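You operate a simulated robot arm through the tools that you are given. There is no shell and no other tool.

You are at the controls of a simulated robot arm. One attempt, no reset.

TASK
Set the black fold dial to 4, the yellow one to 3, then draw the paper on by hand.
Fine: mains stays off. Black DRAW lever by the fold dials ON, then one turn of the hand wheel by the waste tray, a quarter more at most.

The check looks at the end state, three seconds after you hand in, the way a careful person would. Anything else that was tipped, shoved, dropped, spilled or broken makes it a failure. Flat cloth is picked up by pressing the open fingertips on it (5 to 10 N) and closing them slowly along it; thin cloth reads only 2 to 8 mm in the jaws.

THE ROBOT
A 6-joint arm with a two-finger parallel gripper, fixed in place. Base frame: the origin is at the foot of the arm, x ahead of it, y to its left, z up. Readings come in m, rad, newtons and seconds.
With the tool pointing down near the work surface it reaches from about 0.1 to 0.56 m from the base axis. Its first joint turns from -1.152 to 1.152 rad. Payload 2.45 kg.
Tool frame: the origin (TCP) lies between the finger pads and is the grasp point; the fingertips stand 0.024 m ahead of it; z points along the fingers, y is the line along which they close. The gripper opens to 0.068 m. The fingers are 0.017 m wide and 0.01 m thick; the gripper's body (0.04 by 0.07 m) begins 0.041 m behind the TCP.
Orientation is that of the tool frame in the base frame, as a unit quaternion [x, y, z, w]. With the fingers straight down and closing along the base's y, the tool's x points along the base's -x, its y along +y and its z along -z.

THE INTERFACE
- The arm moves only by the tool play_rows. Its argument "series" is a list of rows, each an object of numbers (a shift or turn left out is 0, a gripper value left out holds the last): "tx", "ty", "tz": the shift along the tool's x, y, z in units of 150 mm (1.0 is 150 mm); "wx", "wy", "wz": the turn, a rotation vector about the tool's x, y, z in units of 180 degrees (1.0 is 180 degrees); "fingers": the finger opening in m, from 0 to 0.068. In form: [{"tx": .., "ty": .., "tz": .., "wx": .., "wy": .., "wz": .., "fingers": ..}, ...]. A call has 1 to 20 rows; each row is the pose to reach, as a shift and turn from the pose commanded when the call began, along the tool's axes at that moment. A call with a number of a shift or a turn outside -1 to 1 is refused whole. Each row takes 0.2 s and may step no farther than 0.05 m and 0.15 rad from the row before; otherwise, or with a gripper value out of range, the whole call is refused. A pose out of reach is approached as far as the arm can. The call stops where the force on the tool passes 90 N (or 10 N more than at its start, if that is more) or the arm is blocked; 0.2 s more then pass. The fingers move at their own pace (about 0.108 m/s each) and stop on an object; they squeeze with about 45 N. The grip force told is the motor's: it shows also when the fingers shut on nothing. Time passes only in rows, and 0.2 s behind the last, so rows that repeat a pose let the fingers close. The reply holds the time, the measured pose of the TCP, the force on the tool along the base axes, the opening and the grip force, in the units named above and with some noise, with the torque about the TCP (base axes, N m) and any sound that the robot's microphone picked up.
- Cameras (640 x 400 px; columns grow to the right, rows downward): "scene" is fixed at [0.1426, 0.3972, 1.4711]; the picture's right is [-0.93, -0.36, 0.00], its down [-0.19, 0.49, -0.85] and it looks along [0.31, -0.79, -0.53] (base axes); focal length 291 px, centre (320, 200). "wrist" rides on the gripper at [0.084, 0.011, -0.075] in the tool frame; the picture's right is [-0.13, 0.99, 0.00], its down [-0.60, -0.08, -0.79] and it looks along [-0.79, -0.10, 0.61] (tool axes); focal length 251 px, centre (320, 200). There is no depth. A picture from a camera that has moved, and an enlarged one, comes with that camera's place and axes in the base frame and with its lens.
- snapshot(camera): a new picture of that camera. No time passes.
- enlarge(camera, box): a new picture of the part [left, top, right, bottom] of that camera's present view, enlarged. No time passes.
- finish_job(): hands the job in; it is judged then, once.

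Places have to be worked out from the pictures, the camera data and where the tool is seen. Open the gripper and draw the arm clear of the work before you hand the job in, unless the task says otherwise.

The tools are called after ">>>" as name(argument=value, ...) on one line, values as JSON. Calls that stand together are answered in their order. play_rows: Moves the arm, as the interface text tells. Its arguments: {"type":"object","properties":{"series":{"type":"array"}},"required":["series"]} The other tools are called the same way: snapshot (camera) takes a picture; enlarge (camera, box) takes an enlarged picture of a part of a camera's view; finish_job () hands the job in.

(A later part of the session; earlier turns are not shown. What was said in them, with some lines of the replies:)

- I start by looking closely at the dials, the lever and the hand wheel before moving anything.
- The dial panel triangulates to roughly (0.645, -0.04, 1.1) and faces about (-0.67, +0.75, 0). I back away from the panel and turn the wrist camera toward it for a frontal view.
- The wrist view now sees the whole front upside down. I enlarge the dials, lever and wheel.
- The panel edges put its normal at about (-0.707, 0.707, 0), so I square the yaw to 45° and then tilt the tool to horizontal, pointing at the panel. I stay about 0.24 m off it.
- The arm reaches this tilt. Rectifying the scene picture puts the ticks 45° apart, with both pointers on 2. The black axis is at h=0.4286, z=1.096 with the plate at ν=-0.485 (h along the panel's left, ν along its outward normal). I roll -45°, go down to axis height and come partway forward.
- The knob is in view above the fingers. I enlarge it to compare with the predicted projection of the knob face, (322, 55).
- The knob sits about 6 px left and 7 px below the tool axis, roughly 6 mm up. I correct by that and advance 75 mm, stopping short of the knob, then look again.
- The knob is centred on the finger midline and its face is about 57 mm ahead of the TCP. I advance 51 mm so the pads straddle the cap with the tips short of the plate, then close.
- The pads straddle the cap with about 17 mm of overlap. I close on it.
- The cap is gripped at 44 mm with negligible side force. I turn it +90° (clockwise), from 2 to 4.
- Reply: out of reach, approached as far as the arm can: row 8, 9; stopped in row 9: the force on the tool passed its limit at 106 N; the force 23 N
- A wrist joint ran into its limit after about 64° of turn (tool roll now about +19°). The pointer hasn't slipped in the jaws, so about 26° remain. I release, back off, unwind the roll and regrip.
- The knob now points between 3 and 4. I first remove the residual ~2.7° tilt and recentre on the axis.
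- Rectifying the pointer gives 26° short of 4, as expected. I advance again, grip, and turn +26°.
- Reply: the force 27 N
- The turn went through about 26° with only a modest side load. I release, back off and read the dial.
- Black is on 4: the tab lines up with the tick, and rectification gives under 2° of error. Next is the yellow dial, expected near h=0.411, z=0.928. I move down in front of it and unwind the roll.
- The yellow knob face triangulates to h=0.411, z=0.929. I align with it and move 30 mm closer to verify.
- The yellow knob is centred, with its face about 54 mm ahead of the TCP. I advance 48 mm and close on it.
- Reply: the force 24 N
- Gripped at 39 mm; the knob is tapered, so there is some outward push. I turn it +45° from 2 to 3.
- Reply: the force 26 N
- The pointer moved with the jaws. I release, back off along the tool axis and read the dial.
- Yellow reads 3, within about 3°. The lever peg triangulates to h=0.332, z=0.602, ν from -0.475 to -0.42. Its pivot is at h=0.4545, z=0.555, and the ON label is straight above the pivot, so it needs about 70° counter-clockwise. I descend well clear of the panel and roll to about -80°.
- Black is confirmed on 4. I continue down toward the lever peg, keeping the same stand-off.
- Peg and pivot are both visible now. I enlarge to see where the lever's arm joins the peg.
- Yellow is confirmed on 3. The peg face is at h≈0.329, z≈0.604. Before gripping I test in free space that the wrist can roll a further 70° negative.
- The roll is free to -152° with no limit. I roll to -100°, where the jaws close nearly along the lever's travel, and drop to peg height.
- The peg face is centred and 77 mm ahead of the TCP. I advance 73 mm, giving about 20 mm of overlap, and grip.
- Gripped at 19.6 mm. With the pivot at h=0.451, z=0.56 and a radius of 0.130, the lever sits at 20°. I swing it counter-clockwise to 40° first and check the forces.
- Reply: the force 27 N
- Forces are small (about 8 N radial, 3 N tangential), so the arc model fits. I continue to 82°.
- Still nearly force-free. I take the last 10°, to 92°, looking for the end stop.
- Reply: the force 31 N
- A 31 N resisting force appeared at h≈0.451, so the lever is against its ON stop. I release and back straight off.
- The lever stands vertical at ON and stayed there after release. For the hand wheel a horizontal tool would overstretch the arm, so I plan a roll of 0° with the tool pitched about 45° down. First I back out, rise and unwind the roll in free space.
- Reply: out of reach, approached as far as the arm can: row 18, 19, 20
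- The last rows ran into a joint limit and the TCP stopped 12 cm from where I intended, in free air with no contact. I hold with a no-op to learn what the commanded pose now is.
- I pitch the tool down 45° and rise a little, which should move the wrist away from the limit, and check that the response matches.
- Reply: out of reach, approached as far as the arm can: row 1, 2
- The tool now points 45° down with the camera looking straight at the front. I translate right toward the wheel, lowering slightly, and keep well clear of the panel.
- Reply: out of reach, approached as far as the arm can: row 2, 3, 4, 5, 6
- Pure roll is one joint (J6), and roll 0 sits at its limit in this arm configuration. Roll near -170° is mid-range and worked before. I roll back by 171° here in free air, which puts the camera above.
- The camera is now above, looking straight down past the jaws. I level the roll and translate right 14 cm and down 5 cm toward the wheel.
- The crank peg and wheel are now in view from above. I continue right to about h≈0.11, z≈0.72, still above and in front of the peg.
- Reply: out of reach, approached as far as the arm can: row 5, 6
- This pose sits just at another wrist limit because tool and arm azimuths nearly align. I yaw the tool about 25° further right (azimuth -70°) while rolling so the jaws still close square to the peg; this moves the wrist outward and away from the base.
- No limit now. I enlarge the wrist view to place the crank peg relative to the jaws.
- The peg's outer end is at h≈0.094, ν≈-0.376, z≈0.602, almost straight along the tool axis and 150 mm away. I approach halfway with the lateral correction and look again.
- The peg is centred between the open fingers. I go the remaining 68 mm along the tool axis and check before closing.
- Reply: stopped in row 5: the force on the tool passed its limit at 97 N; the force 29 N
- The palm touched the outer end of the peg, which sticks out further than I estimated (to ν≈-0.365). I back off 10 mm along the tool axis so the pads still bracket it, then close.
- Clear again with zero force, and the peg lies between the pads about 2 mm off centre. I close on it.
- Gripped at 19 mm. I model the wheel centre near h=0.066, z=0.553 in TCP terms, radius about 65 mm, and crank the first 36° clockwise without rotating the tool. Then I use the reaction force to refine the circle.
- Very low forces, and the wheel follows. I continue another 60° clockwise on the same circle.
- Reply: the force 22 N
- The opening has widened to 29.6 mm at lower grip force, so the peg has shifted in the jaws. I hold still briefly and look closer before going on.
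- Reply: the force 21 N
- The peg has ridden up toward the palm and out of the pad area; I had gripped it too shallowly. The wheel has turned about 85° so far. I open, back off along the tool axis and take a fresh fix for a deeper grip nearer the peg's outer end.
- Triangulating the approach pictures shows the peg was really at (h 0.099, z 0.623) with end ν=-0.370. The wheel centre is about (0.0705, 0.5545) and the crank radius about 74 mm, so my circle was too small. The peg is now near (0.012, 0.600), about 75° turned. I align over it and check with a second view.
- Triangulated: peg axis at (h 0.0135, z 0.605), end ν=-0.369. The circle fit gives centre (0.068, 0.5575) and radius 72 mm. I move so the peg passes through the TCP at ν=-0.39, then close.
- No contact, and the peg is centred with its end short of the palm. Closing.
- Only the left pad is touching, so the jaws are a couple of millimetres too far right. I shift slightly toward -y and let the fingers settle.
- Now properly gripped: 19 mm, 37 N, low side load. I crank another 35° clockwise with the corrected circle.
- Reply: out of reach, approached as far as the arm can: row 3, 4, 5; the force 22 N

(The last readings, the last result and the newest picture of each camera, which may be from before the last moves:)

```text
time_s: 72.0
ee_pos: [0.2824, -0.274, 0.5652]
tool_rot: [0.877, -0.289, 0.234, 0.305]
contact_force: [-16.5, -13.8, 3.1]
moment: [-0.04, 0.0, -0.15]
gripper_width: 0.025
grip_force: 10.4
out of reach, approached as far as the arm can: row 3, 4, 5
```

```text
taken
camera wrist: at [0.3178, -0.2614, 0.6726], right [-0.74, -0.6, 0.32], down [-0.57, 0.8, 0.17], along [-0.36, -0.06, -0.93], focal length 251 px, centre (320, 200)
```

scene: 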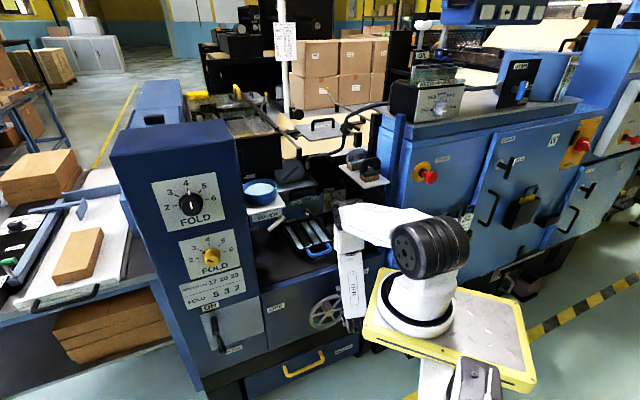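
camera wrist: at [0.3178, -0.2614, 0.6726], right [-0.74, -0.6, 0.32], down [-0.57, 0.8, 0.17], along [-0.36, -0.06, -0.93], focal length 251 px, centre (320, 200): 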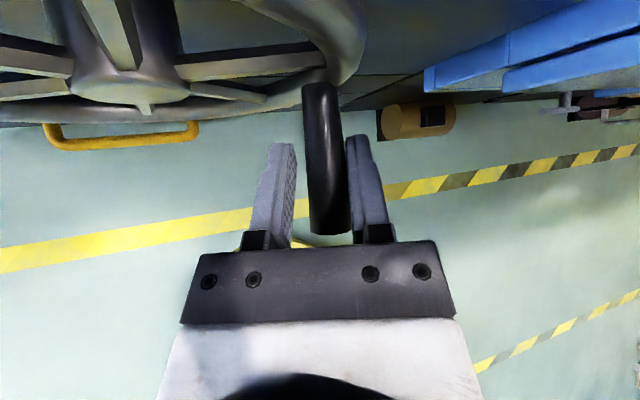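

The arm ran out of joint range at the right side of the circle with this tool heading. I open, back off, and yaw the tool a further 25° to the right, which swings the wrist back within range, keeping the jaws square to the peg.

>>> play_rows(series=[{"fingers": 0.068}, {"fingers": 0.068}, {"fingers": 0.068}, {"tz": -0.15}, {"tz": -0.3}, {"tz": -0.45}, {"tz": -0.45}])

>>> play_rows(series=[{"wx": -0.0222, "wy": -0.0235, "wz": -0.014}, {"wx": -0.0444, "wy": -0.0471, "wz": -0.0281}, {"wx": -0.0665, "wy": -0.0706, "wz": -0.0421}, {"wx": -0.0665, "wy": -0.0706, "wz": -0.0421}])

>>> snapshot(camera="wrist")

>>> snapshot(camera="scene")

```text
time_s: 73.6
ee_pos: [0.2654, -0.2281, 0.6141]
tool_rot: [0.878, -0.286, 0.237, 0.301]
contact_force: [0.5, 0.0, -0.2]
moment: [-0.01, -0.02, -0.04]
gripper_width: 0.0679
grip_force: 0.1
```

```text
time_s: 74.6
ee_pos: [0.2659, -0.2273, 0.6141]
tool_rot: [0.88, -0.281, 0.087, 0.372]
contact_force: [0.4, 0.0, 0.5]
moment: [-0.02, -0.01, 0.04]
gripper_width: 0.0681
grip_force: 0.1
```

```text
taken
camera wrist: at [0.3327, -0.217, 0.7045], right [-0.66, -0.5, 0.56], down [-0.41, 0.86, 0.3], along [-0.63, -0.03, -0.78], focal length 251 px, centre (320, 200)
```

wrist: 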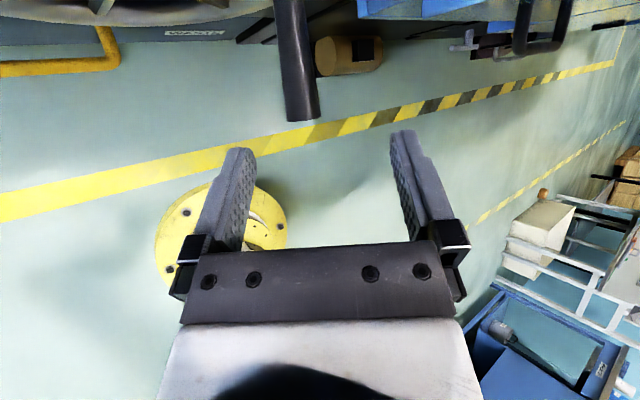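

```text
taken
```

scene: 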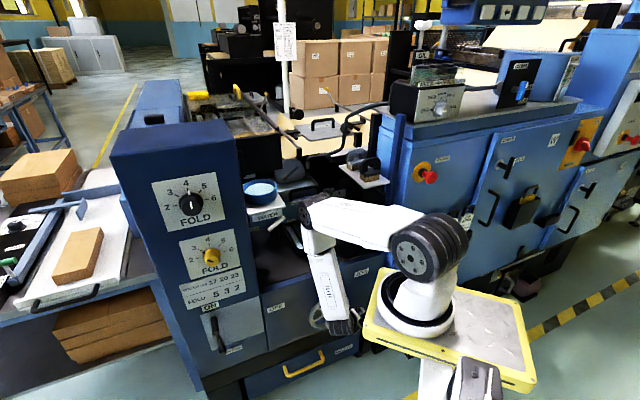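

The new heading is reached. I shift toward the peg's estimated place and triangulate it again from there.

>>> enlarge(camera="wrist", box=[180, 0, 440, 160])

>>> play_rows(series=[{"tx": 0.032, "ty": -0.037, "tz": 0.07}, {"tx": 0.064, "ty": -0.074, "tz": 0.14}, {"tx": 0.064, "ty": -0.074, "tz": 0.14}])

>>> enlarge(camera="wrist", box=[180, 0, 440, 200])

```text
2.46 times, centred on (310, 80) of wrist
camera zoom: at [0.3327, -0.217, 0.7045], right [-0.66, -0.5, 0.56], down [-0.41, 0.86, 0.3], along [-0.63, -0.03, -0.78], focal length 619 px, centre (345, 495)
```

zoom: 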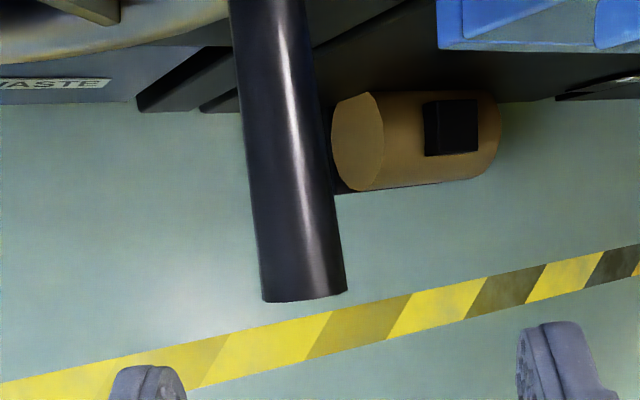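

```text
time_s: 75.4
ee_pos: [0.2777, -0.2392, 0.5955]
tool_rot: [0.88, -0.282, 0.087, 0.373]
contact_force: [0.4, 0.1, 0.0]
moment: [0.03, 0.0, 0.0]
gripper_width: 0.068
grip_force: 0.2
```

```text
2.00 times, centred on (310, 100) of wrist
camera zoom: at [0.3452, -0.2294, 0.6854], right [-0.66, -0.5, 0.55], down [-0.41, 0.86, 0.3], along [-0.63, -0.03, -0.78], focal length 503 px, centre (340, 400)
```

zoom: 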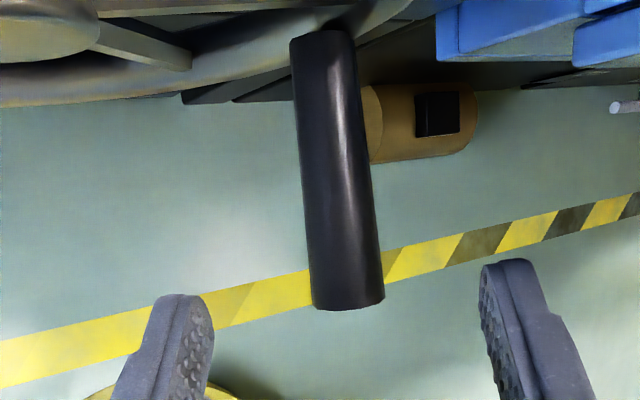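

Combining the views: peg at about (h 0.002, z 0.563), wheel centre (0.0705, 0.5605), crank radius 70 mm. About 112° have been turned so far. I go in and grip again.

>>> play_rows(series=[{"tx": 0.019, "ty": 0.01, "tz": 0.1}, {"tx": 0.019, "ty": 0.01, "tz": 0.2}, {"tx": 0.019, "ty": 0.01, "tz": 0.318}, {"tx": 0.019, "ty": 0.01, "tz": 0.318}])

>>> snapshot(camera="wrist")

```text
time_s: 76.4
ee_pos: [0.2755, -0.277, 0.563]
tool_rot: [0.88, -0.282, 0.086, 0.373]
contact_force: [-1.0, 0.3, 0.9]
moment: [0.01, -0.01, 0.02]
gripper_width: 0.0681
grip_force: 0.0
```

```text
taken
camera wrist: at [0.343, -0.2672, 0.6536], right [-0.66, -0.5, 0.55], down [-0.41, 0.86, 0.3], along [-0.63, -0.03, -0.78], focal length 251 px, centre (320, 200)
```

wrist: 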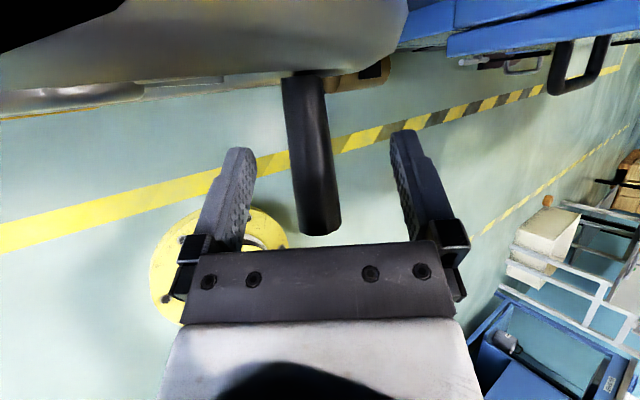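

Reached with no contact and the peg is about 2 mm left of centre. I shift by that and close.

>>> play_rows(series=[{"ty": -0.014, "fingers": 0.05}, {"ty": -0.014, "fingers": 0.03}, {"ty": -0.014, "fingers": 0.008}, {"ty": -0.014, "fingers": 0.008}, {"ty": -0.014, "fingers": 0.008}])

>>> snapshot(camera="wrist")

```text
time_s: 77.6
ee_pos: [0.2775, -0.2759, 0.5621]
tool_rot: [0.88, -0.282, 0.086, 0.372]
contact_force: [4.5, 4.5, -2.9]
moment: [-0.09, 0.05, -0.35]
gripper_width: 0.0188
grip_force: 36.9
```

```text
taken
camera wrist: at [0.3442, -0.2652, 0.6525], right [-0.66, -0.5, 0.55], down [-0.41, 0.86, 0.3], along [-0.63, -0.03, -0.78], focal length 251 px, centre (320, 200)
```

wrist: 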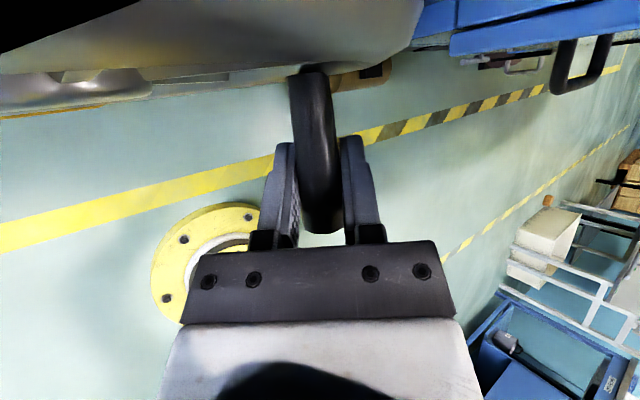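

Solid grip. I crank the next 35° clockwise, heading down the right side.

>>> play_rows(series=[{"tx": -0.0199, "ty": -0.036, "tz": 0.0388}, {"tx": -0.0376, "ty": -0.077, "tz": 0.0734}, {"tx": -0.0528, "ty": -0.1225, "tz": 0.1033}, {"tx": -0.0654, "ty": -0.1716, "tz": 0.1281}, {"tx": -0.0751, "ty": -0.2239, "tz": 0.1474}])

>>> snapshot(camera="wrist")

```text
time_s: 78.1
ee_pos: [0.2771, -0.2749, 0.5593]
tool_rot: [0.874, -0.29, 0.095, 0.379]
contact_force: [-6.1, 19.3, 30.4]
moment: [-0.3, -3.43, 1.37]
gripper_width: 0.0191
grip_force: 37.0
stopped in row 2: the force on the tool passed its limit at 117 N (the readings are from after the stop); the commanded pose is now the measured one
```

```text
taken
camera wrist: at [0.3435, -0.2655, 0.6512], right [-0.68, -0.48, 0.55], down [-0.4, 0.87, 0.27], along [-0.62, -0.04, -0.79], focal length 251 px, centre (320, 200)
```

wrist: 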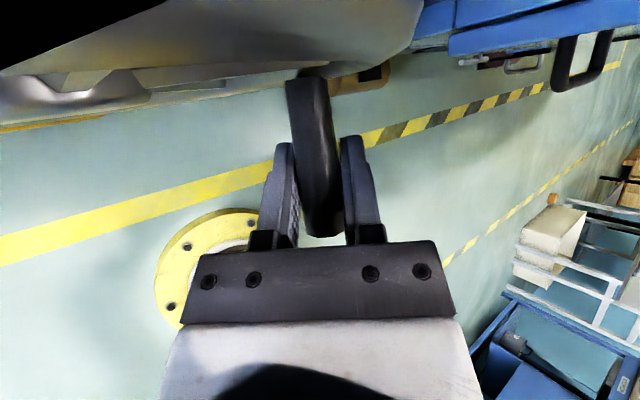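

Force jumped to 117 N after 1 cm. The torque matches a contact at the wrist camera housing, which has come down onto the top of the rim. I release and retreat, then flip the tool half a turn so the camera sits on the side away from the wheel.

>>> play_rows(series=[{"fingers": 0.068}, {"fingers": 0.068}, {"fingers": 0.068}])

>>> play_rows(series=[{"tz": -0.1}, {"tz": -0.25}, {"tz": -0.4}, {"tz": -0.55}, {"tz": -0.75}, {"tz": -0.75}])

>>> snapshot(camera="wrist")

>>> snapshot(camera="scene")

```text
time_s: 78.9
ee_pos: [0.2781, -0.2773, 0.5588]
tool_rot: [0.873, -0.291, 0.094, 0.379]
contact_force: [-15.7, 6.1, 32.1]
moment: [-0.47, -3.86, 0.68]
gripper_width: 0.0681
grip_force: 0.1
```

```text
time_s: 80.3
ee_pos: [0.2839, -0.1951, 0.6387]
tool_rot: [0.874, -0.289, 0.093, 0.379]
contact_force: [-0.3, -0.4, 0.1]
moment: [0.0, 0.0, 0.02]
gripper_width: 0.0681
grip_force: 0.1
```

```text
taken
camera wrist: at [0.3504, -0.1852, 0.731], right [-0.68, -0.49, 0.55], down [-0.4, 0.87, 0.27], along [-0.62, -0.04, -0.79], focal length 251 px, centre (320, 200)
```

wrist: 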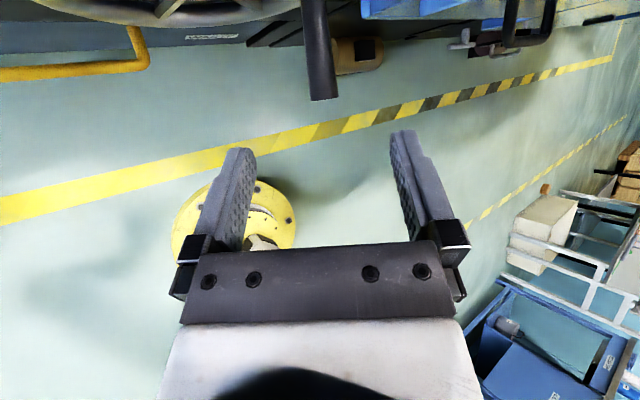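

```text
taken
```

scene: 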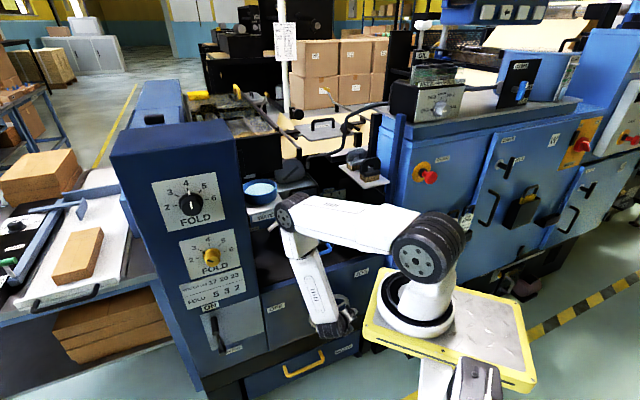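

Clear. I roll the tool +171° in free space so that the camera faces the wheel from the front side.

>>> play_rows(series=[{"wz": 0.0475}, {"wz": 0.095}, {"wz": 0.1425}, {"wz": 0.19}, {"wz": 0.2375}, {"wz": 0.285}, {"wz": 0.3325}, {"wz": 0.38}, {"wz": 0.4275}, {"wz": 0.475}, {"wz": 0.5225}, {"wz": 0.57}, {"wz": 0.6175}, {"wz": 0.665}, {"wz": 0.7125}, {"wz": 0.76}, {"wz": 0.8075}, {"wz": 0.855}, {"wz": 0.9025}, {"wz": 0.95}])

>>> snapshot(camera="wrist")

>>> snapshot(camera="scene")

```text
time_s: 84.5
ee_pos: [0.2833, -0.197, 0.6368]
tool_rot: [0.22, 0.894, -0.385, 0.063]
contact_force: [0.7, 0.6, -0.1]
moment: [-0.01, -0.01, -0.01]
gripper_width: 0.0678
grip_force: 0.1
```

```text
taken
camera wrist: at [0.2173, -0.1077, 0.6592], right [0.56, 0.56, -0.62], down [0.55, 0.31, 0.78], along [0.62, -0.77, -0.13], focal length 251 px, centre (320, 200)
```

wrist: 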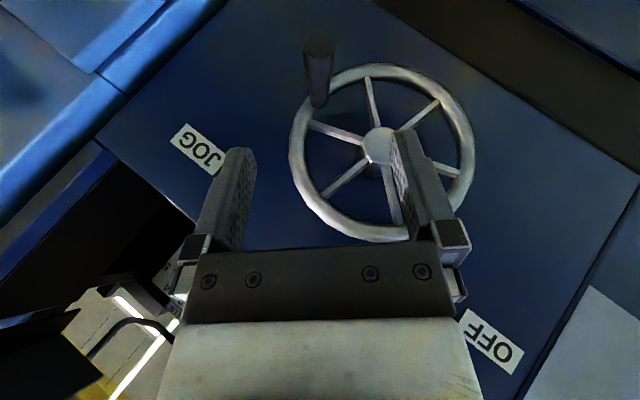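

```text
taken
```

scene: 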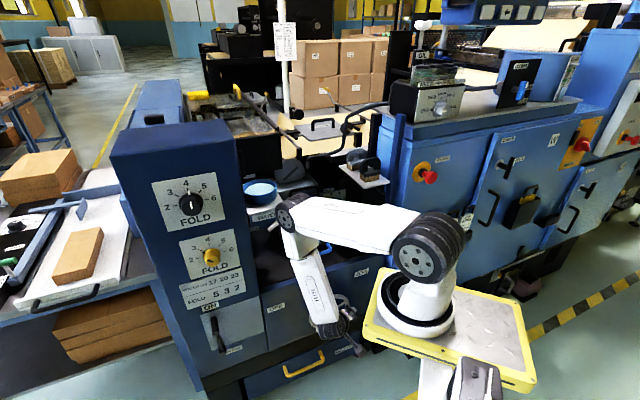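

Now a clean frontal view of the wheel. I enlarge it to fix the centre, radius and peg.

>>> enlarge(camera="wrist", box=[260, 20, 500, 260])

```text
1.67 times, centred on (380, 140) of wrist
camera zoom: at [0.2173, -0.1077, 0.6592], right [0.56, 0.56, -0.62], down [0.55, 0.31, 0.78], along [0.62, -0.77, -0.13], focal length 419 px, centre (220, 300)
```

zoom: 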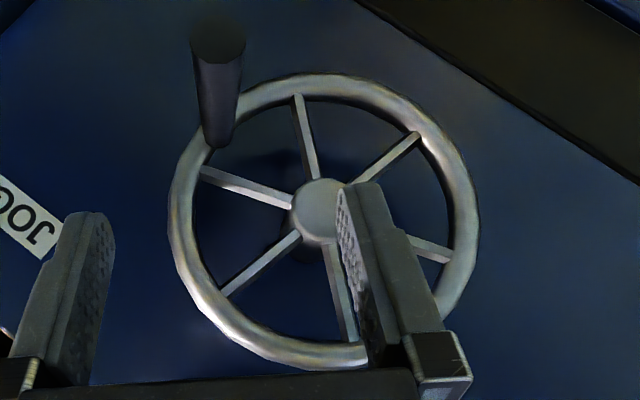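

From this view the wheel centre is (h 0.069, z 0.563), the crank radius 69 mm, and the peg is exactly at the right (3 o'clock). That is about 115° turned, starting from 26° left of top. The peg lies straight along the tool axis, so I approach it with a small roll correction.

>>> play_rows(series=[{"wz": 0.0423, "ty": -0.015, "tz": 0.12}, {"wz": 0.0423, "ty": -0.015, "tz": 0.28}, {"wz": 0.0423, "ty": -0.015, "tz": 0.42}, {"wz": 0.0423, "ty": -0.015, "tz": 0.42}])

>>> snapshot(camera="wrist")

```text
time_s: 85.5
ee_pos: [0.2799, -0.2425, 0.5943]
tool_rot: [0.279, 0.877, -0.38, 0.088]
contact_force: [0.5, -0.1, -0.4]
moment: [-0.03, -0.02, -0.04]
gripper_width: 0.0681
grip_force: 0.1
```

```text
taken
camera wrist: at [0.2201, -0.149, 0.6089], right [0.66, 0.5, -0.56], down [0.5, 0.27, 0.82], along [0.56, -0.82, -0.07], focal length 251 px, centre (320, 200)
```

wrist: 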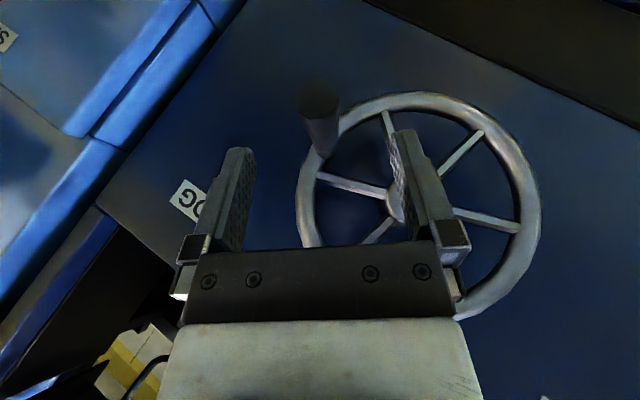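

The peg end is on the centreline (u=321). I advance the remaining 44 mm and close.

>>> play_rows(series=[{"tz": 0.1}, {"tz": 0.2}, {"tz": 0.297}, {"tz": 0.297}])

>>> snapshot(camera="wrist")

```text
time_s: 86.5
ee_pos: [0.2777, -0.2763, 0.5636]
tool_rot: [0.278, 0.878, -0.379, 0.089]
contact_force: [0.5, 0.4, -0.1]
moment: [0.01, 0.02, 0.0]
gripper_width: 0.0681
grip_force: 0.0
```

```text
taken
camera wrist: at [0.2173, -0.1812, 0.5786], right [0.66, 0.5, -0.56], down [0.5, 0.27, 0.82], along [0.56, -0.82, -0.07], focal length 251 px, centre (320, 200)
```

wrist: 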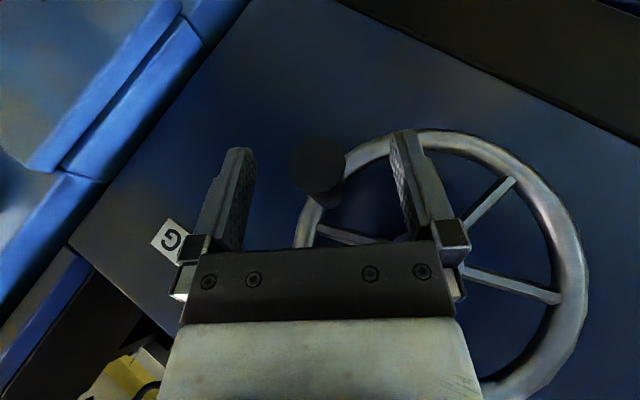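

The peg passes right through the grasp point. Closing.

>>> play_rows(series=[{"fingers": 0.05}, {"fingers": 0.03}, {"fingers": 0.008}, {"fingers": 0.008}, {"fingers": 0.008}])

>>> snapshot(camera="wrist")

```text
time_s: 87.7
ee_pos: [0.2763, -0.2744, 0.5632]
tool_rot: [0.278, 0.878, -0.38, 0.09]
contact_force: [12.5, 15.1, -1.5]
moment: [-0.03, -0.04, -0.11]
gripper_width: 0.0191
grip_force: 36.3
```

```text
taken
camera wrist: at [0.2178, -0.1808, 0.5787], right [0.66, 0.5, -0.56], down [0.5, 0.27, 0.82], along [0.56, -0.82, -0.07], focal length 251 px, centre (320, 200)
```

wrist: 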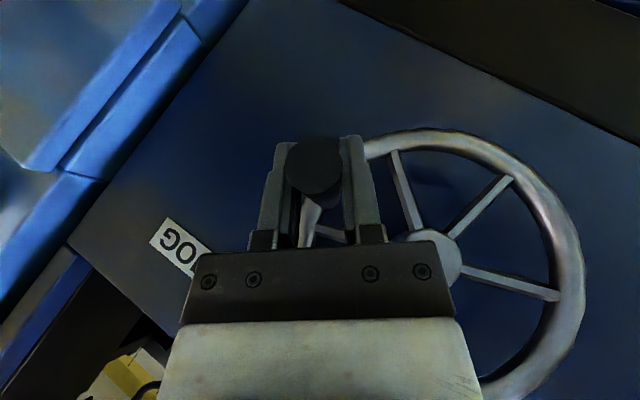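

Solid grip, with 19 N suggesting I sit 1–2 mm outside the true circle, so I use radius 66.5 mm. I crank the next 40° clockwise.

>>> play_rows(series=[{"tx": 0.0188, "ty": 0.0493, "tz": 0.0356}, {"tx": 0.0372, "ty": 0.0968, "tz": 0.0701}, {"tx": 0.0524, "ty": 0.1494, "tz": 0.0989}, {"tx": 0.0642, "ty": 0.2057, "tz": 0.1213}, {"tx": 0.072, "ty": 0.2654, "tz": 0.1362}])

>>> snapshot(camera="wrist")

```text
time_s: 88.9
ee_pos: [0.2898, -0.2632, 0.5201]
tool_rot: [0.278, 0.878, -0.38, 0.089]
contact_force: [1.6, -4.0, 3.2]
moment: [0.13, -0.16, -0.09]
gripper_width: 0.019
grip_force: 36.6
```

```text
taken
camera wrist: at [0.2302, -0.1679, 0.5359], right [0.66, 0.5, -0.56], down [0.5, 0.27, 0.82], along [0.56, -0.82, -0.07], focal length 251 px, centre (320, 200)
```

wrist: 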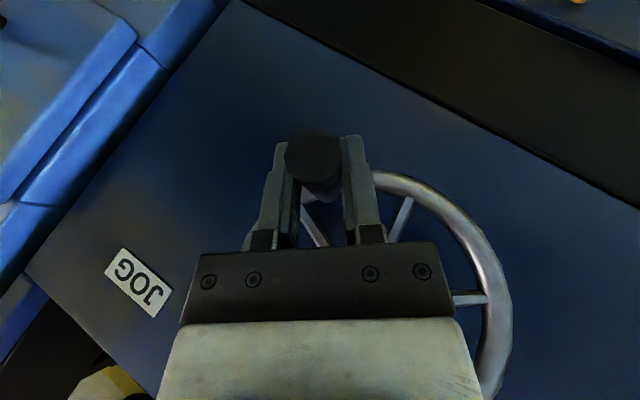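

Forces are almost zero, so the circle is now right. I continue 56° through the bottom.

>>> play_rows(series=[{"tx": 0.0039, "ty": 0.0612, "tz": 0.0076}, {"tx": 0.0038, "ty": 0.1231, "tz": 0.0075}, {"tx": -0.0003, "ty": 0.1844, "tz": -0.0001}, {"tx": -0.0084, "ty": 0.2438, "tz": -0.0152}, {"tx": -0.0203, "ty": 0.3003, "tz": -0.0375}, {"tx": -0.0358, "ty": 0.3527, "tz": -0.0665}, {"tx": -0.0546, "ty": 0.4, "tz": -0.1017}])

>>> snapshot(camera="wrist")

>>> snapshot(camera="scene")

```text
time_s: 90.5
ee_pos: [0.3313, -0.221, 0.496]
tool_rot: [0.277, 0.878, -0.381, 0.088]
contact_force: [-4.0, -3.5, 1.7]
moment: [-0.03, -0.33, 0.13]
gripper_width: 0.0188
grip_force: 36.4
```

```text
taken
camera wrist: at [0.27, -0.126, 0.5122], right [0.66, 0.5, -0.57], down [0.5, 0.27, 0.82], along [0.56, -0.82, -0.07], focal length 251 px, centre (320, 200)
```

wrist: 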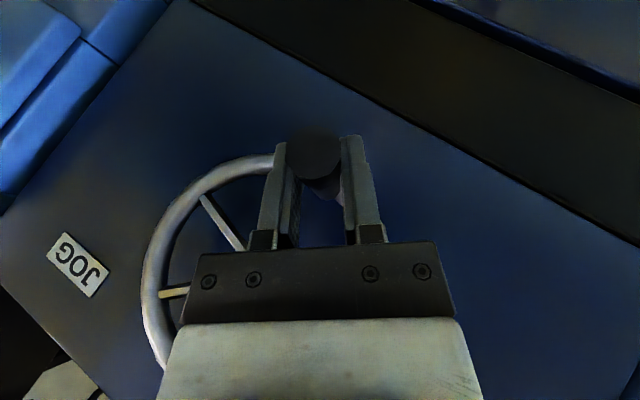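

```text
taken
```

scene: 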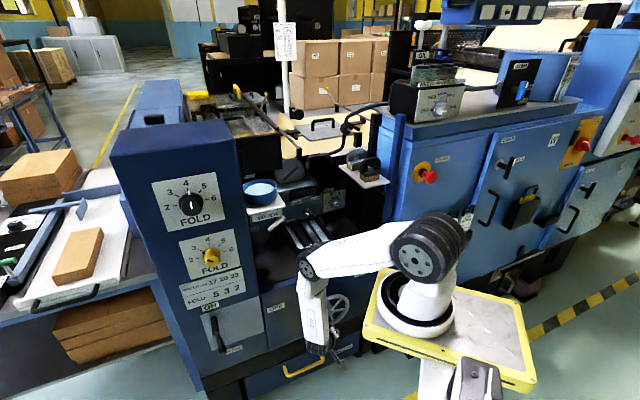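

Through the bottom with only a few newtons. I continue 72° up the left side.

>>> play_rows(series=[{"tx": -0.0217, "ty": 0.0413, "tz": -0.0407}, {"tx": -0.0458, "ty": 0.0758, "tz": -0.086}, {"tx": -0.072, "ty": 0.1029, "tz": -0.1352}, {"tx": -0.0996, "ty": 0.1218, "tz": -0.1872}, {"tx": -0.1283, "ty": 0.1325, "tz": -0.241}, {"tx": -0.1573, "ty": 0.1346, "tz": -0.2957}, {"tx": -0.1862, "ty": 0.1279, "tz": -0.3501}, {"tx": -0.2144, "ty": 0.1129, "tz": -0.4032}, {"tx": -0.2413, "ty": 0.0896, "tz": -0.4538}])

>>> snapshot(camera="wrist")

>>> snapshot(camera="scene")

```text
time_s: 92.5
ee_pos: [0.3744, -0.1796, 0.5505]
tool_rot: [0.279, 0.879, -0.376, 0.088]
contact_force: [15.9, 24.8, -17.7]
moment: [0.86, -0.04, -0.04]
gripper_width: 0.0356
grip_force: 16.9
```

```text
taken
camera wrist: at [0.3139, -0.086, 0.5658], right [0.66, 0.5, -0.56], down [0.5, 0.26, 0.83], along [0.56, -0.82, -0.08], focal length 251 px, centre (320, 200)
```

wrist: 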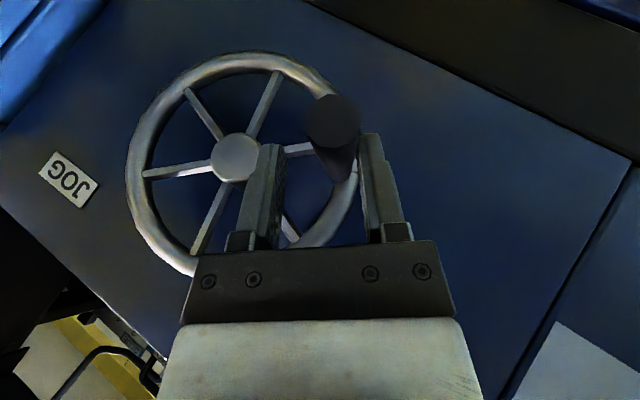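

```text
taken
```

scene: 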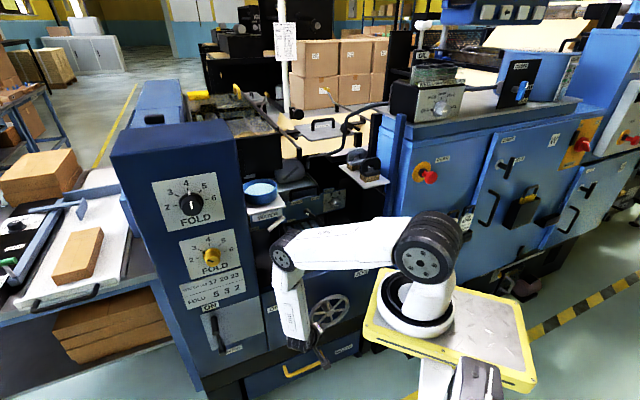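

The peg has slipped out toward the fingertips while pulling up the left side. I open, back off slightly and measure where the peg is.

>>> play_rows(series=[{"fingers": 0.068}, {"fingers": 0.068}, {"fingers": 0.068}, {"tz": -0.1}, {"tz": -0.25}, {"tz": -0.25}])

>>> snapshot(camera="wrist")

>>> enlarge(camera="wrist", box=[120, 20, 420, 270])

```text
time_s: 93.9
ee_pos: [0.3735, -0.1532, 0.5746]
tool_rot: [0.278, 0.878, -0.38, 0.088]
contact_force: [0.2, -0.4, 0.7]
moment: [-0.05, 0.01, 0.02]
gripper_width: 0.068
grip_force: 0.1
```

```text
taken
camera wrist: at [0.3131, -0.0594, 0.5908], right [0.66, 0.5, -0.56], down [0.5, 0.27, 0.82], along [0.56, -0.82, -0.07], focal length 251 px, centre (320, 200)
```

wrist: 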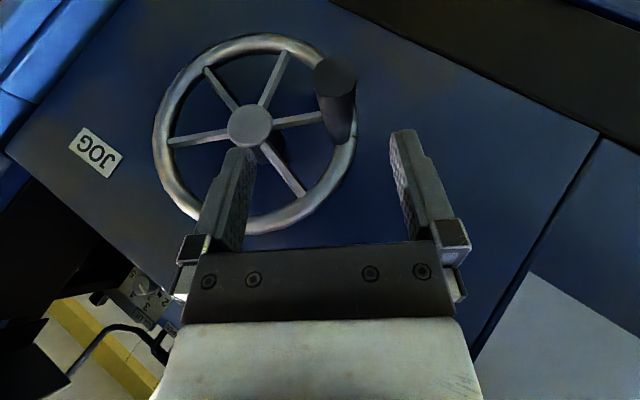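

```text
1.60 times, centred on (270, 145) of wrist
camera zoom: at [0.3131, -0.0594, 0.5908], right [0.66, 0.5, -0.56], down [0.5, 0.27, 0.82], along [0.56, -0.82, -0.07], focal length 402 px, centre (400, 288)
```

zoom: 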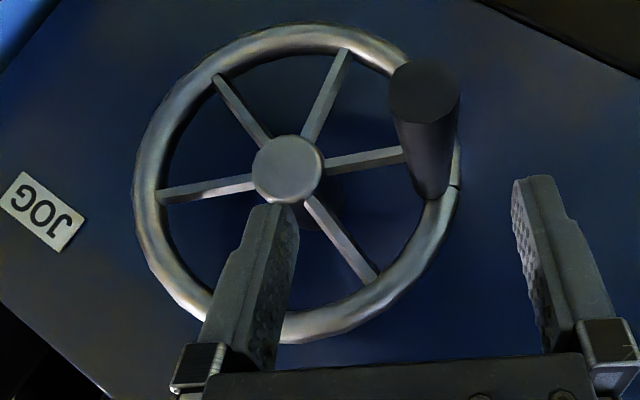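

Peg at (h 0.134, z 0.532), centre (0.0705, 0.562), radius 69–70 mm. About 271° have been turned, so roughly 125° more gives 1.1 turns. My circle was off by some 4 mm on this side. I regrip with the peg centred and deeper.

>>> play_rows(series=[{"tx": 0.045, "ty": 0.061}, {"tx": 0.045, "ty": 0.061, "tz": 0.12}, {"tx": 0.045, "ty": 0.061, "tz": 0.24}, {"tx": 0.045, "ty": 0.061, "tz": 0.364}, {"tx": 0.045, "ty": 0.061, "tz": 0.364}])

>>> snapshot(camera="wrist")

```text
time_s: 95.1
ee_pos: [0.3691, -0.1846, 0.5287]
tool_rot: [0.279, 0.877, -0.38, 0.088]
contact_force: [0.6, 0.3, 0.7]
moment: [0.0, -0.01, 0.01]
gripper_width: 0.0679
grip_force: 0.0
```

```text
taken
camera wrist: at [0.3102, -0.0904, 0.5457], right [0.66, 0.5, -0.56], down [0.5, 0.27, 0.82], along [0.56, -0.82, -0.07], focal length 251 px, centre (320, 200)
```

wrist: 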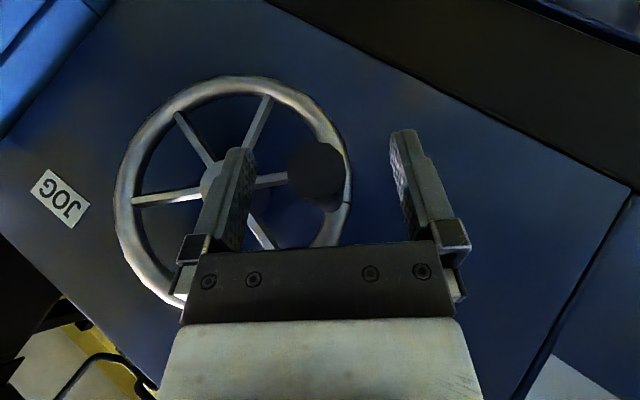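

The peg is centred as in the good grip before. Closing.

>>> play_rows(series=[{"fingers": 0.05}, {"fingers": 0.03}, {"fingers": 0.005}, {"fingers": 0.005}, {"fingers": 0.005}])

>>> snapshot(camera="wrist")

```text
time_s: 96.3
ee_pos: [0.3695, -0.1844, 0.5296]
tool_rot: [0.278, 0.878, -0.379, 0.089]
contact_force: [9.1, 17.0, -11.3]
moment: [0.07, 0.01, -0.27]
gripper_width: 0.0186
grip_force: 36.4
```

```text
taken
camera wrist: at [0.3107, -0.0897, 0.5457], right [0.66, 0.5, -0.56], down [0.5, 0.27, 0.82], along [0.56, -0.82, -0.07], focal length 251 px, centre (320, 200)
```

wrist: 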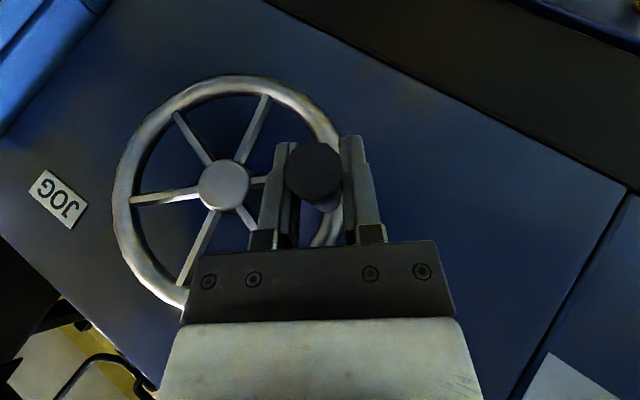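

Gripped; 21 N along the jaws tells me to shift 2 mm outward, which I build into the path. I crank 28° further and check.

>>> play_rows(series=[{"tx": -0.0278, "ty": -0.0095, "tz": -0.0523}, {"tx": -0.0524, "ty": -0.0321, "tz": -0.0987}, {"tx": -0.0756, "ty": -0.061, "tz": -0.1424}, {"tx": -0.0969, "ty": -0.0956, "tz": -0.1826}])

>>> snapshot(camera="wrist")

```text
time_s: 97.3
ee_pos: [0.3769, -0.1798, 0.5623]
tool_rot: [0.277, 0.879, -0.378, 0.087]
contact_force: [7.7, 28.6, -3.9]
moment: [0.16, -0.12, -0.15]
gripper_width: 0.0187
grip_force: 36.5
```

```text
taken
camera wrist: at [0.3169, -0.0847, 0.5784], right [0.66, 0.5, -0.56], down [0.5, 0.27, 0.82], along [0.56, -0.82, -0.08], focal length 251 px, centre (320, 200)
```

wrist: 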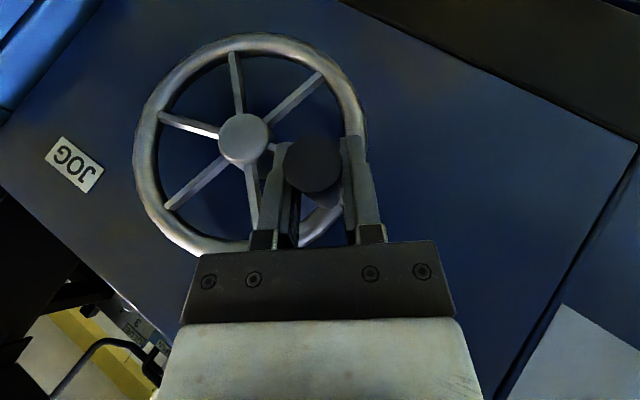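

Still seated well. I shift the path another 2 mm to the left and crank 35° more.

>>> play_rows(series=[{"tx": -0.0235, "ty": -0.0283, "tz": -0.0442}, {"tx": -0.0402, "ty": -0.0729, "tz": -0.0758}, {"tx": -0.0543, "ty": -0.1216, "tz": -0.1024}, {"tx": -0.0654, "ty": -0.1735, "tz": -0.1236}, {"tx": -0.0736, "ty": -0.228, "tz": -0.139}])

>>> snapshot(camera="wrist")

```text
time_s: 98.5
ee_pos: [0.3686, -0.1873, 0.6019]
tool_rot: [0.278, 0.878, -0.38, 0.088]
contact_force: [5.3, 4.5, -2.3]
moment: [0.22, -0.13, -0.02]
gripper_width: 0.0189
grip_force: 37.0
```

```text
taken
camera wrist: at [0.3084, -0.0935, 0.6181], right [0.66, 0.5, -0.56], down [0.5, 0.27, 0.82], along [0.56, -0.83, -0.07], focal length 251 px, centre (320, 200)
```

wrist: 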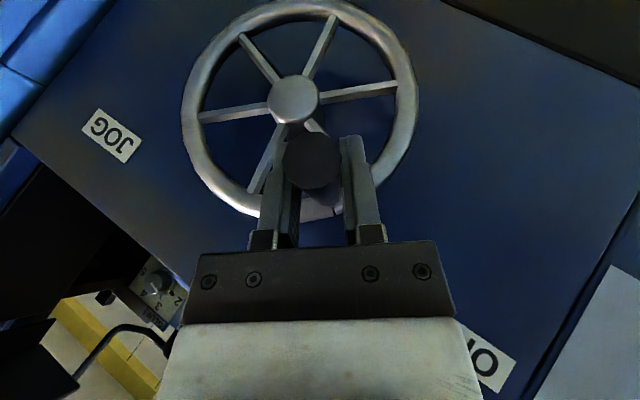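

Small forces, 52° left of top now. I continue 35° over the top-left, past the full-turn point at 26° left.

>>> play_rows(series=[{"tx": -0.005, "ty": -0.0561, "tz": -0.0095}, {"tx": -0.0066, "ty": -0.1132, "tz": -0.0128}, {"tx": -0.0051, "ty": -0.1703, "tz": -0.0099}, {"tx": -0.0002, "ty": -0.2265, "tz": -0.001}, {"tx": 0.0078, "ty": -0.281, "tz": 0.014}])

>>> snapshot(camera="wrist")

```text
time_s: 99.7
ee_pos: [0.3435, -0.2124, 0.626]
tool_rot: [0.279, 0.877, -0.38, 0.09]
contact_force: [9.0, -2.5, -1.7]
moment: [0.19, -0.19, 0.0]
gripper_width: 0.0187
grip_force: 36.3
```

```text
taken
camera wrist: at [0.2828, -0.1183, 0.6424], right [0.66, 0.5, -0.56], down [0.5, 0.27, 0.82], along [0.56, -0.82, -0.07], focal length 251 px, centre (320, 200)
```

wrist: 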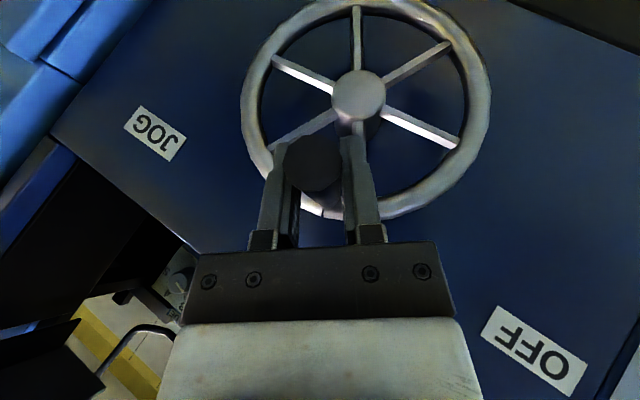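

The wheel is now just past one full turn (about 369°). I add about 27° more so that it is safely over one turn but well under 1¼.

>>> play_rows(series=[{"tx": 0.0111, "ty": -0.0521, "tz": 0.0208}, {"tx": 0.0251, "ty": -0.1009, "tz": 0.047}, {"tx": 0.0418, "ty": -0.1458, "tz": 0.0783}, {"tx": 0.0589, "ty": -0.1822, "tz": 0.1104}])

>>> snapshot(camera="wrist")

```text
time_s: 100.7
ee_pos: [0.3187, -0.2352, 0.6277]
tool_rot: [0.279, 0.878, -0.379, 0.088]
contact_force: [6.7, 1.9, -1.4]
moment: [0.32, -0.04, -0.25]
gripper_width: 0.0185
grip_force: 36.9
```

```text
taken
camera wrist: at [0.2587, -0.1411, 0.6445], right [0.66, 0.5, -0.56], down [0.5, 0.27, 0.82], along [0.56, -0.82, -0.07], focal length 251 px, centre (320, 200)
```

wrist: 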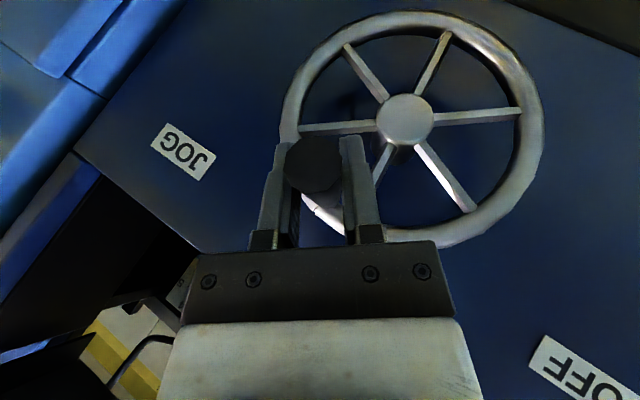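

Peg about 10° right of top, roughly 396° in total. I open and back off along the tool axis.

>>> play_rows(series=[{"fingers": 0.03}, {"fingers": 0.068}, {"fingers": 0.068}, {"tz": -0.12}, {"tz": -0.3}, {"tz": -0.5}, {"tz": -0.7}, {"tz": -0.7}])

>>> snapshot(camera="wrist")

>>> snapshot(camera="scene")

```text
time_s: 102.5
ee_pos: [0.3258, -0.1629, 0.7027]
tool_rot: [0.279, 0.878, -0.38, 0.088]
contact_force: [-0.1, 0.7, 0.7]
moment: [-0.02, 0.02, 0.02]
gripper_width: 0.068
grip_force: 0.0
```

```text
taken
camera wrist: at [0.2658, -0.0669, 0.7186], right [0.66, 0.5, -0.56], down [0.5, 0.27, 0.82], along [0.56, -0.82, -0.07], focal length 251 px, centre (320, 200)
```

wrist: 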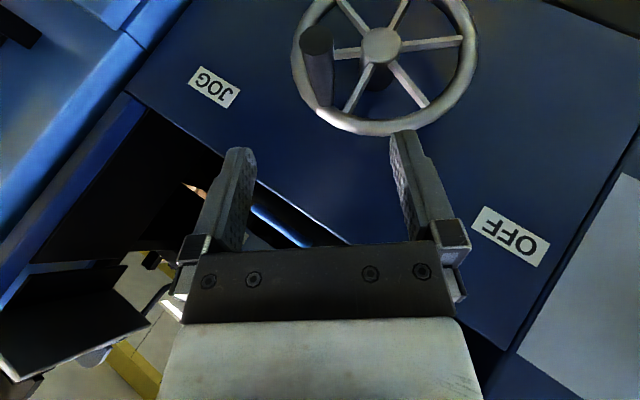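

```text
taken
```

scene: 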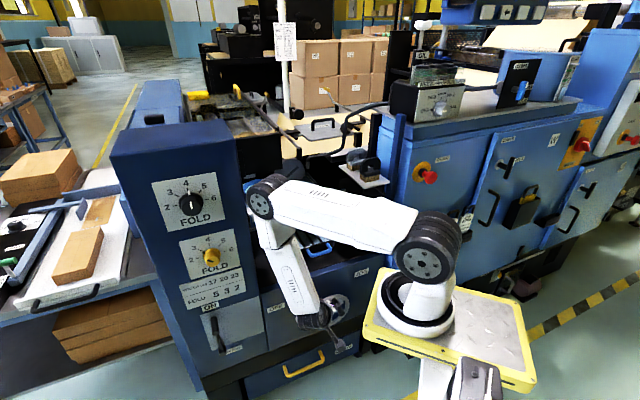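

A fresh fold has appeared on the delivery table, so the paper drew on. The peg now sits 14° right of top, about 1.11 turns in total. I draw the arm clear of the machine front.

>>> play_rows(series=[{"tx": -0.01, "ty": 0.06, "tz": -0.19}, {"tx": -0.02, "ty": 0.13, "tz": -0.38}, {"tx": -0.03, "ty": 0.2, "tz": -0.57}, {"tx": -0.04, "ty": 0.27, "tz": -0.76}, {"tx": -0.051, "ty": 0.342, "tz": -0.949}, {"tx": -0.051, "ty": 0.342, "tz": -0.949}])

>>> snapshot(camera="scene")

>>> snapshot(camera="wrist")

>>> enlarge(camera="scene", box=[130, 160, 290, 270])

>>> enlarge(camera="scene", box=[190, 270, 370, 380])

>>> enlarge(camera="scene", box=[0, 150, 150, 310])

```text
time_s: 103.9
ee_pos: [0.3681, -0.0342, 0.7714]
tool_rot: [0.279, 0.878, -0.38, 0.088]
contact_force: [0.4, -0.3, 0.6]
moment: [0.04, 0.02, -0.01]
gripper_width: 0.0681
grip_force: 0.1
```

```text
taken
```

scene: 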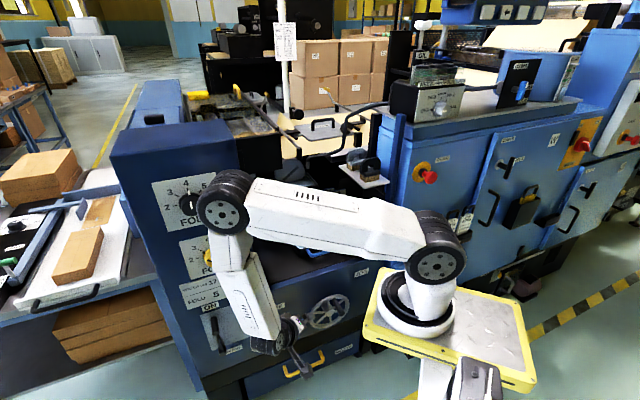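

```text
taken
camera wrist: at [0.3088, 0.0608, 0.7875], right [0.66, 0.5, -0.57], down [0.5, 0.27, 0.82], along [0.56, -0.82, -0.07], focal length 251 px, centre (320, 200)
```

wrist: 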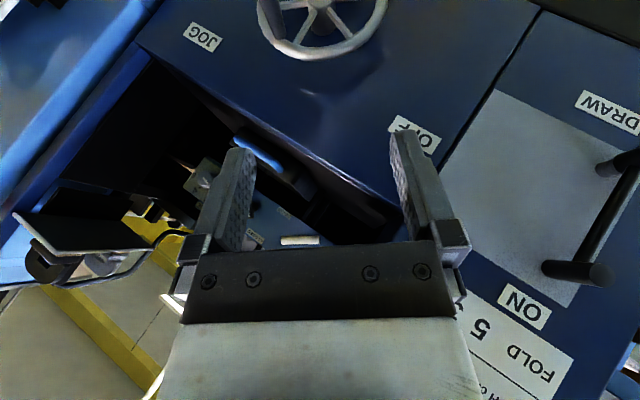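

```text
3.64 times, centred on (210, 215) of scene
camera zoom: at [0.1426, 0.3972, 1.4711], right [-0.93, -0.36, 0.0], down [-0.19, 0.49, -0.85], along [0.31, -0.79, -0.53], focal length 1059 px, centre (720, 146)
```

zoom: 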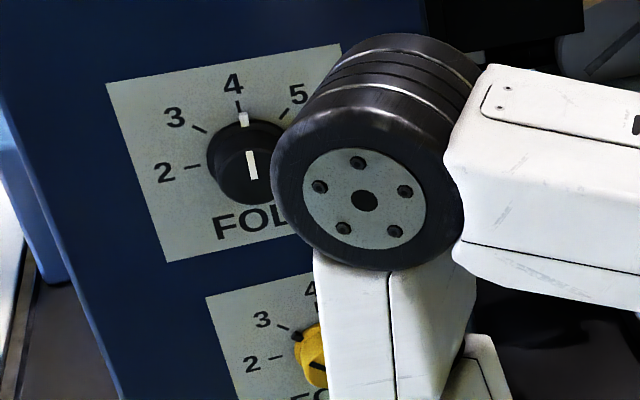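

```text
3.56 times, centred on (280, 325) of scene
camera zoom: at [0.1426, 0.3972, 1.4711], right [-0.93, -0.36, 0.0], down [-0.19, 0.49, -0.85], along [0.31, -0.79, -0.53], focal length 1036 px, centre (462, -244)
```

zoom: 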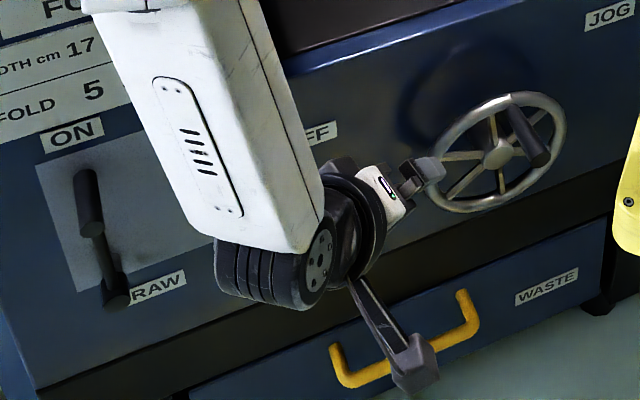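

```text
2.50 times, centred on (75, 230) of scene
camera zoom: at [0.1426, 0.3972, 1.4711], right [-0.93, -0.36, 0.0], down [-0.19, 0.49, -0.85], along [0.31, -0.79, -0.53], focal length 728 px, centre (932, 125)
```

zoom: 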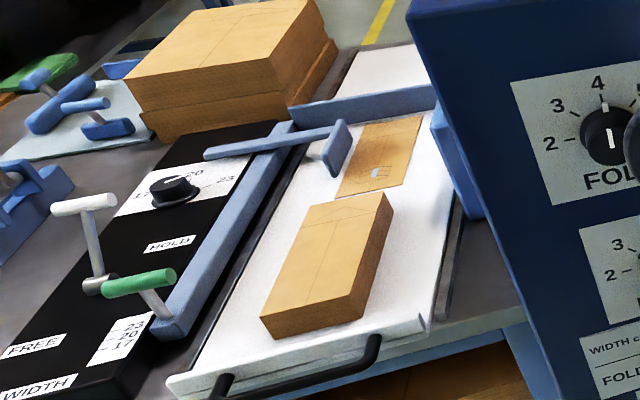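

Everything reads right: black 4, yellow 3, lever ON, wheel about 1.1 turns, mains untouched, and one new fold delivered. I draw back a little further before handing in.

>>> play_rows(series=[{"tz": -0.15}, {"tz": -0.3}, {"tz": -0.45}, {"tz": -0.45}])

>>> snapshot(camera="scene")

>>> enlarge(camera="scene", box=[190, 270, 370, 380])

```text
time_s: 104.9
ee_pos: [0.3702, 0.0139, 0.8189]
tool_rot: [0.278, 0.878, -0.38, 0.089]
contact_force: [0.3, -0.7, 0.1]
moment: [0.0, -0.03, -0.02]
gripper_width: 0.068
grip_force: 0.0
```

```text
taken
```

scene: 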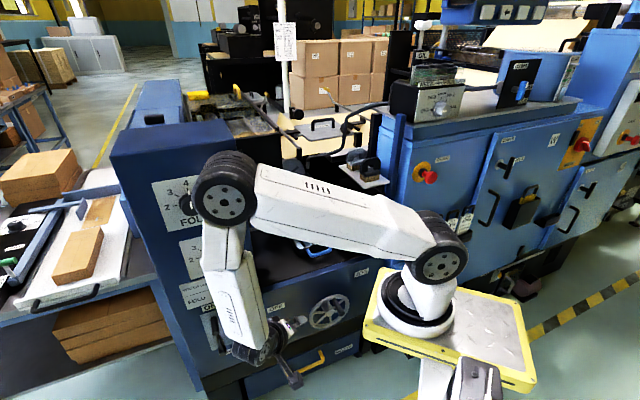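

```text
3.56 times, centred on (280, 325) of scene
camera zoom: at [0.1426, 0.3972, 1.4711], right [-0.93, -0.36, 0.0], down [-0.19, 0.49, -0.85], along [0.31, -0.79, -0.53], focal length 1036 px, centre (462, -244)
```

zoom: 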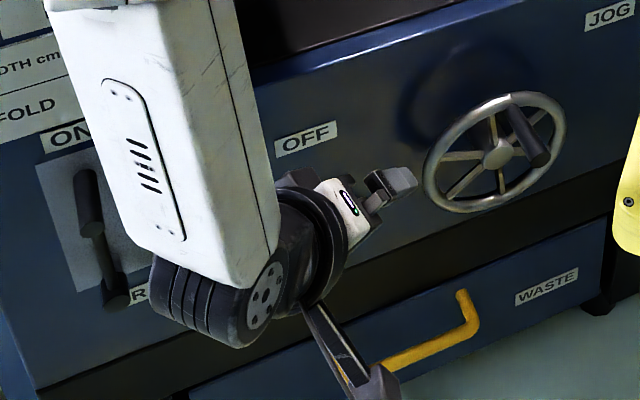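

The arm is clear, the gripper is open and nothing else has been disturbed. The wheel and lever have held their positions, so I hand the job in.

>>> finish_job()

```text
The job is handed in.
```

The job is handed in: both dials are set, the DRAW lever is ON, and the paper has been drawn on by hand.

- **Black fold dial:** set to 4. The pointer lines up with the 4 mark to within about 2°.
- **Yellow fold dial:** set to 3, within about 3°.
- **DRAW lever:** against its ON stop, and it stayed there after I let go.
- **Hand wheel:** turned clockwise about 400°, or 1.1 turns, inside your limit of one and a quarter. There was no direction arrow, so I chose clockwise. A new fold then appeared on the delivery table.
- **Mains:** not touched.

Three brief contacts passed the arm's 90 N stop:

- **Black dial:** the wrist reached its turning limit mid-turn, so I let go, took a new grip and finished the turn.
- **Crank handle:** the gripper's palm pressed on the end of it.
- **Wheel rim:** the wrist camera touched the top of it.

I backed off each time and saw no damage or movement elsewhere. I also had to regrip the wheel handle several times.

The gripper is open and the arm is drawn clear of the machine.
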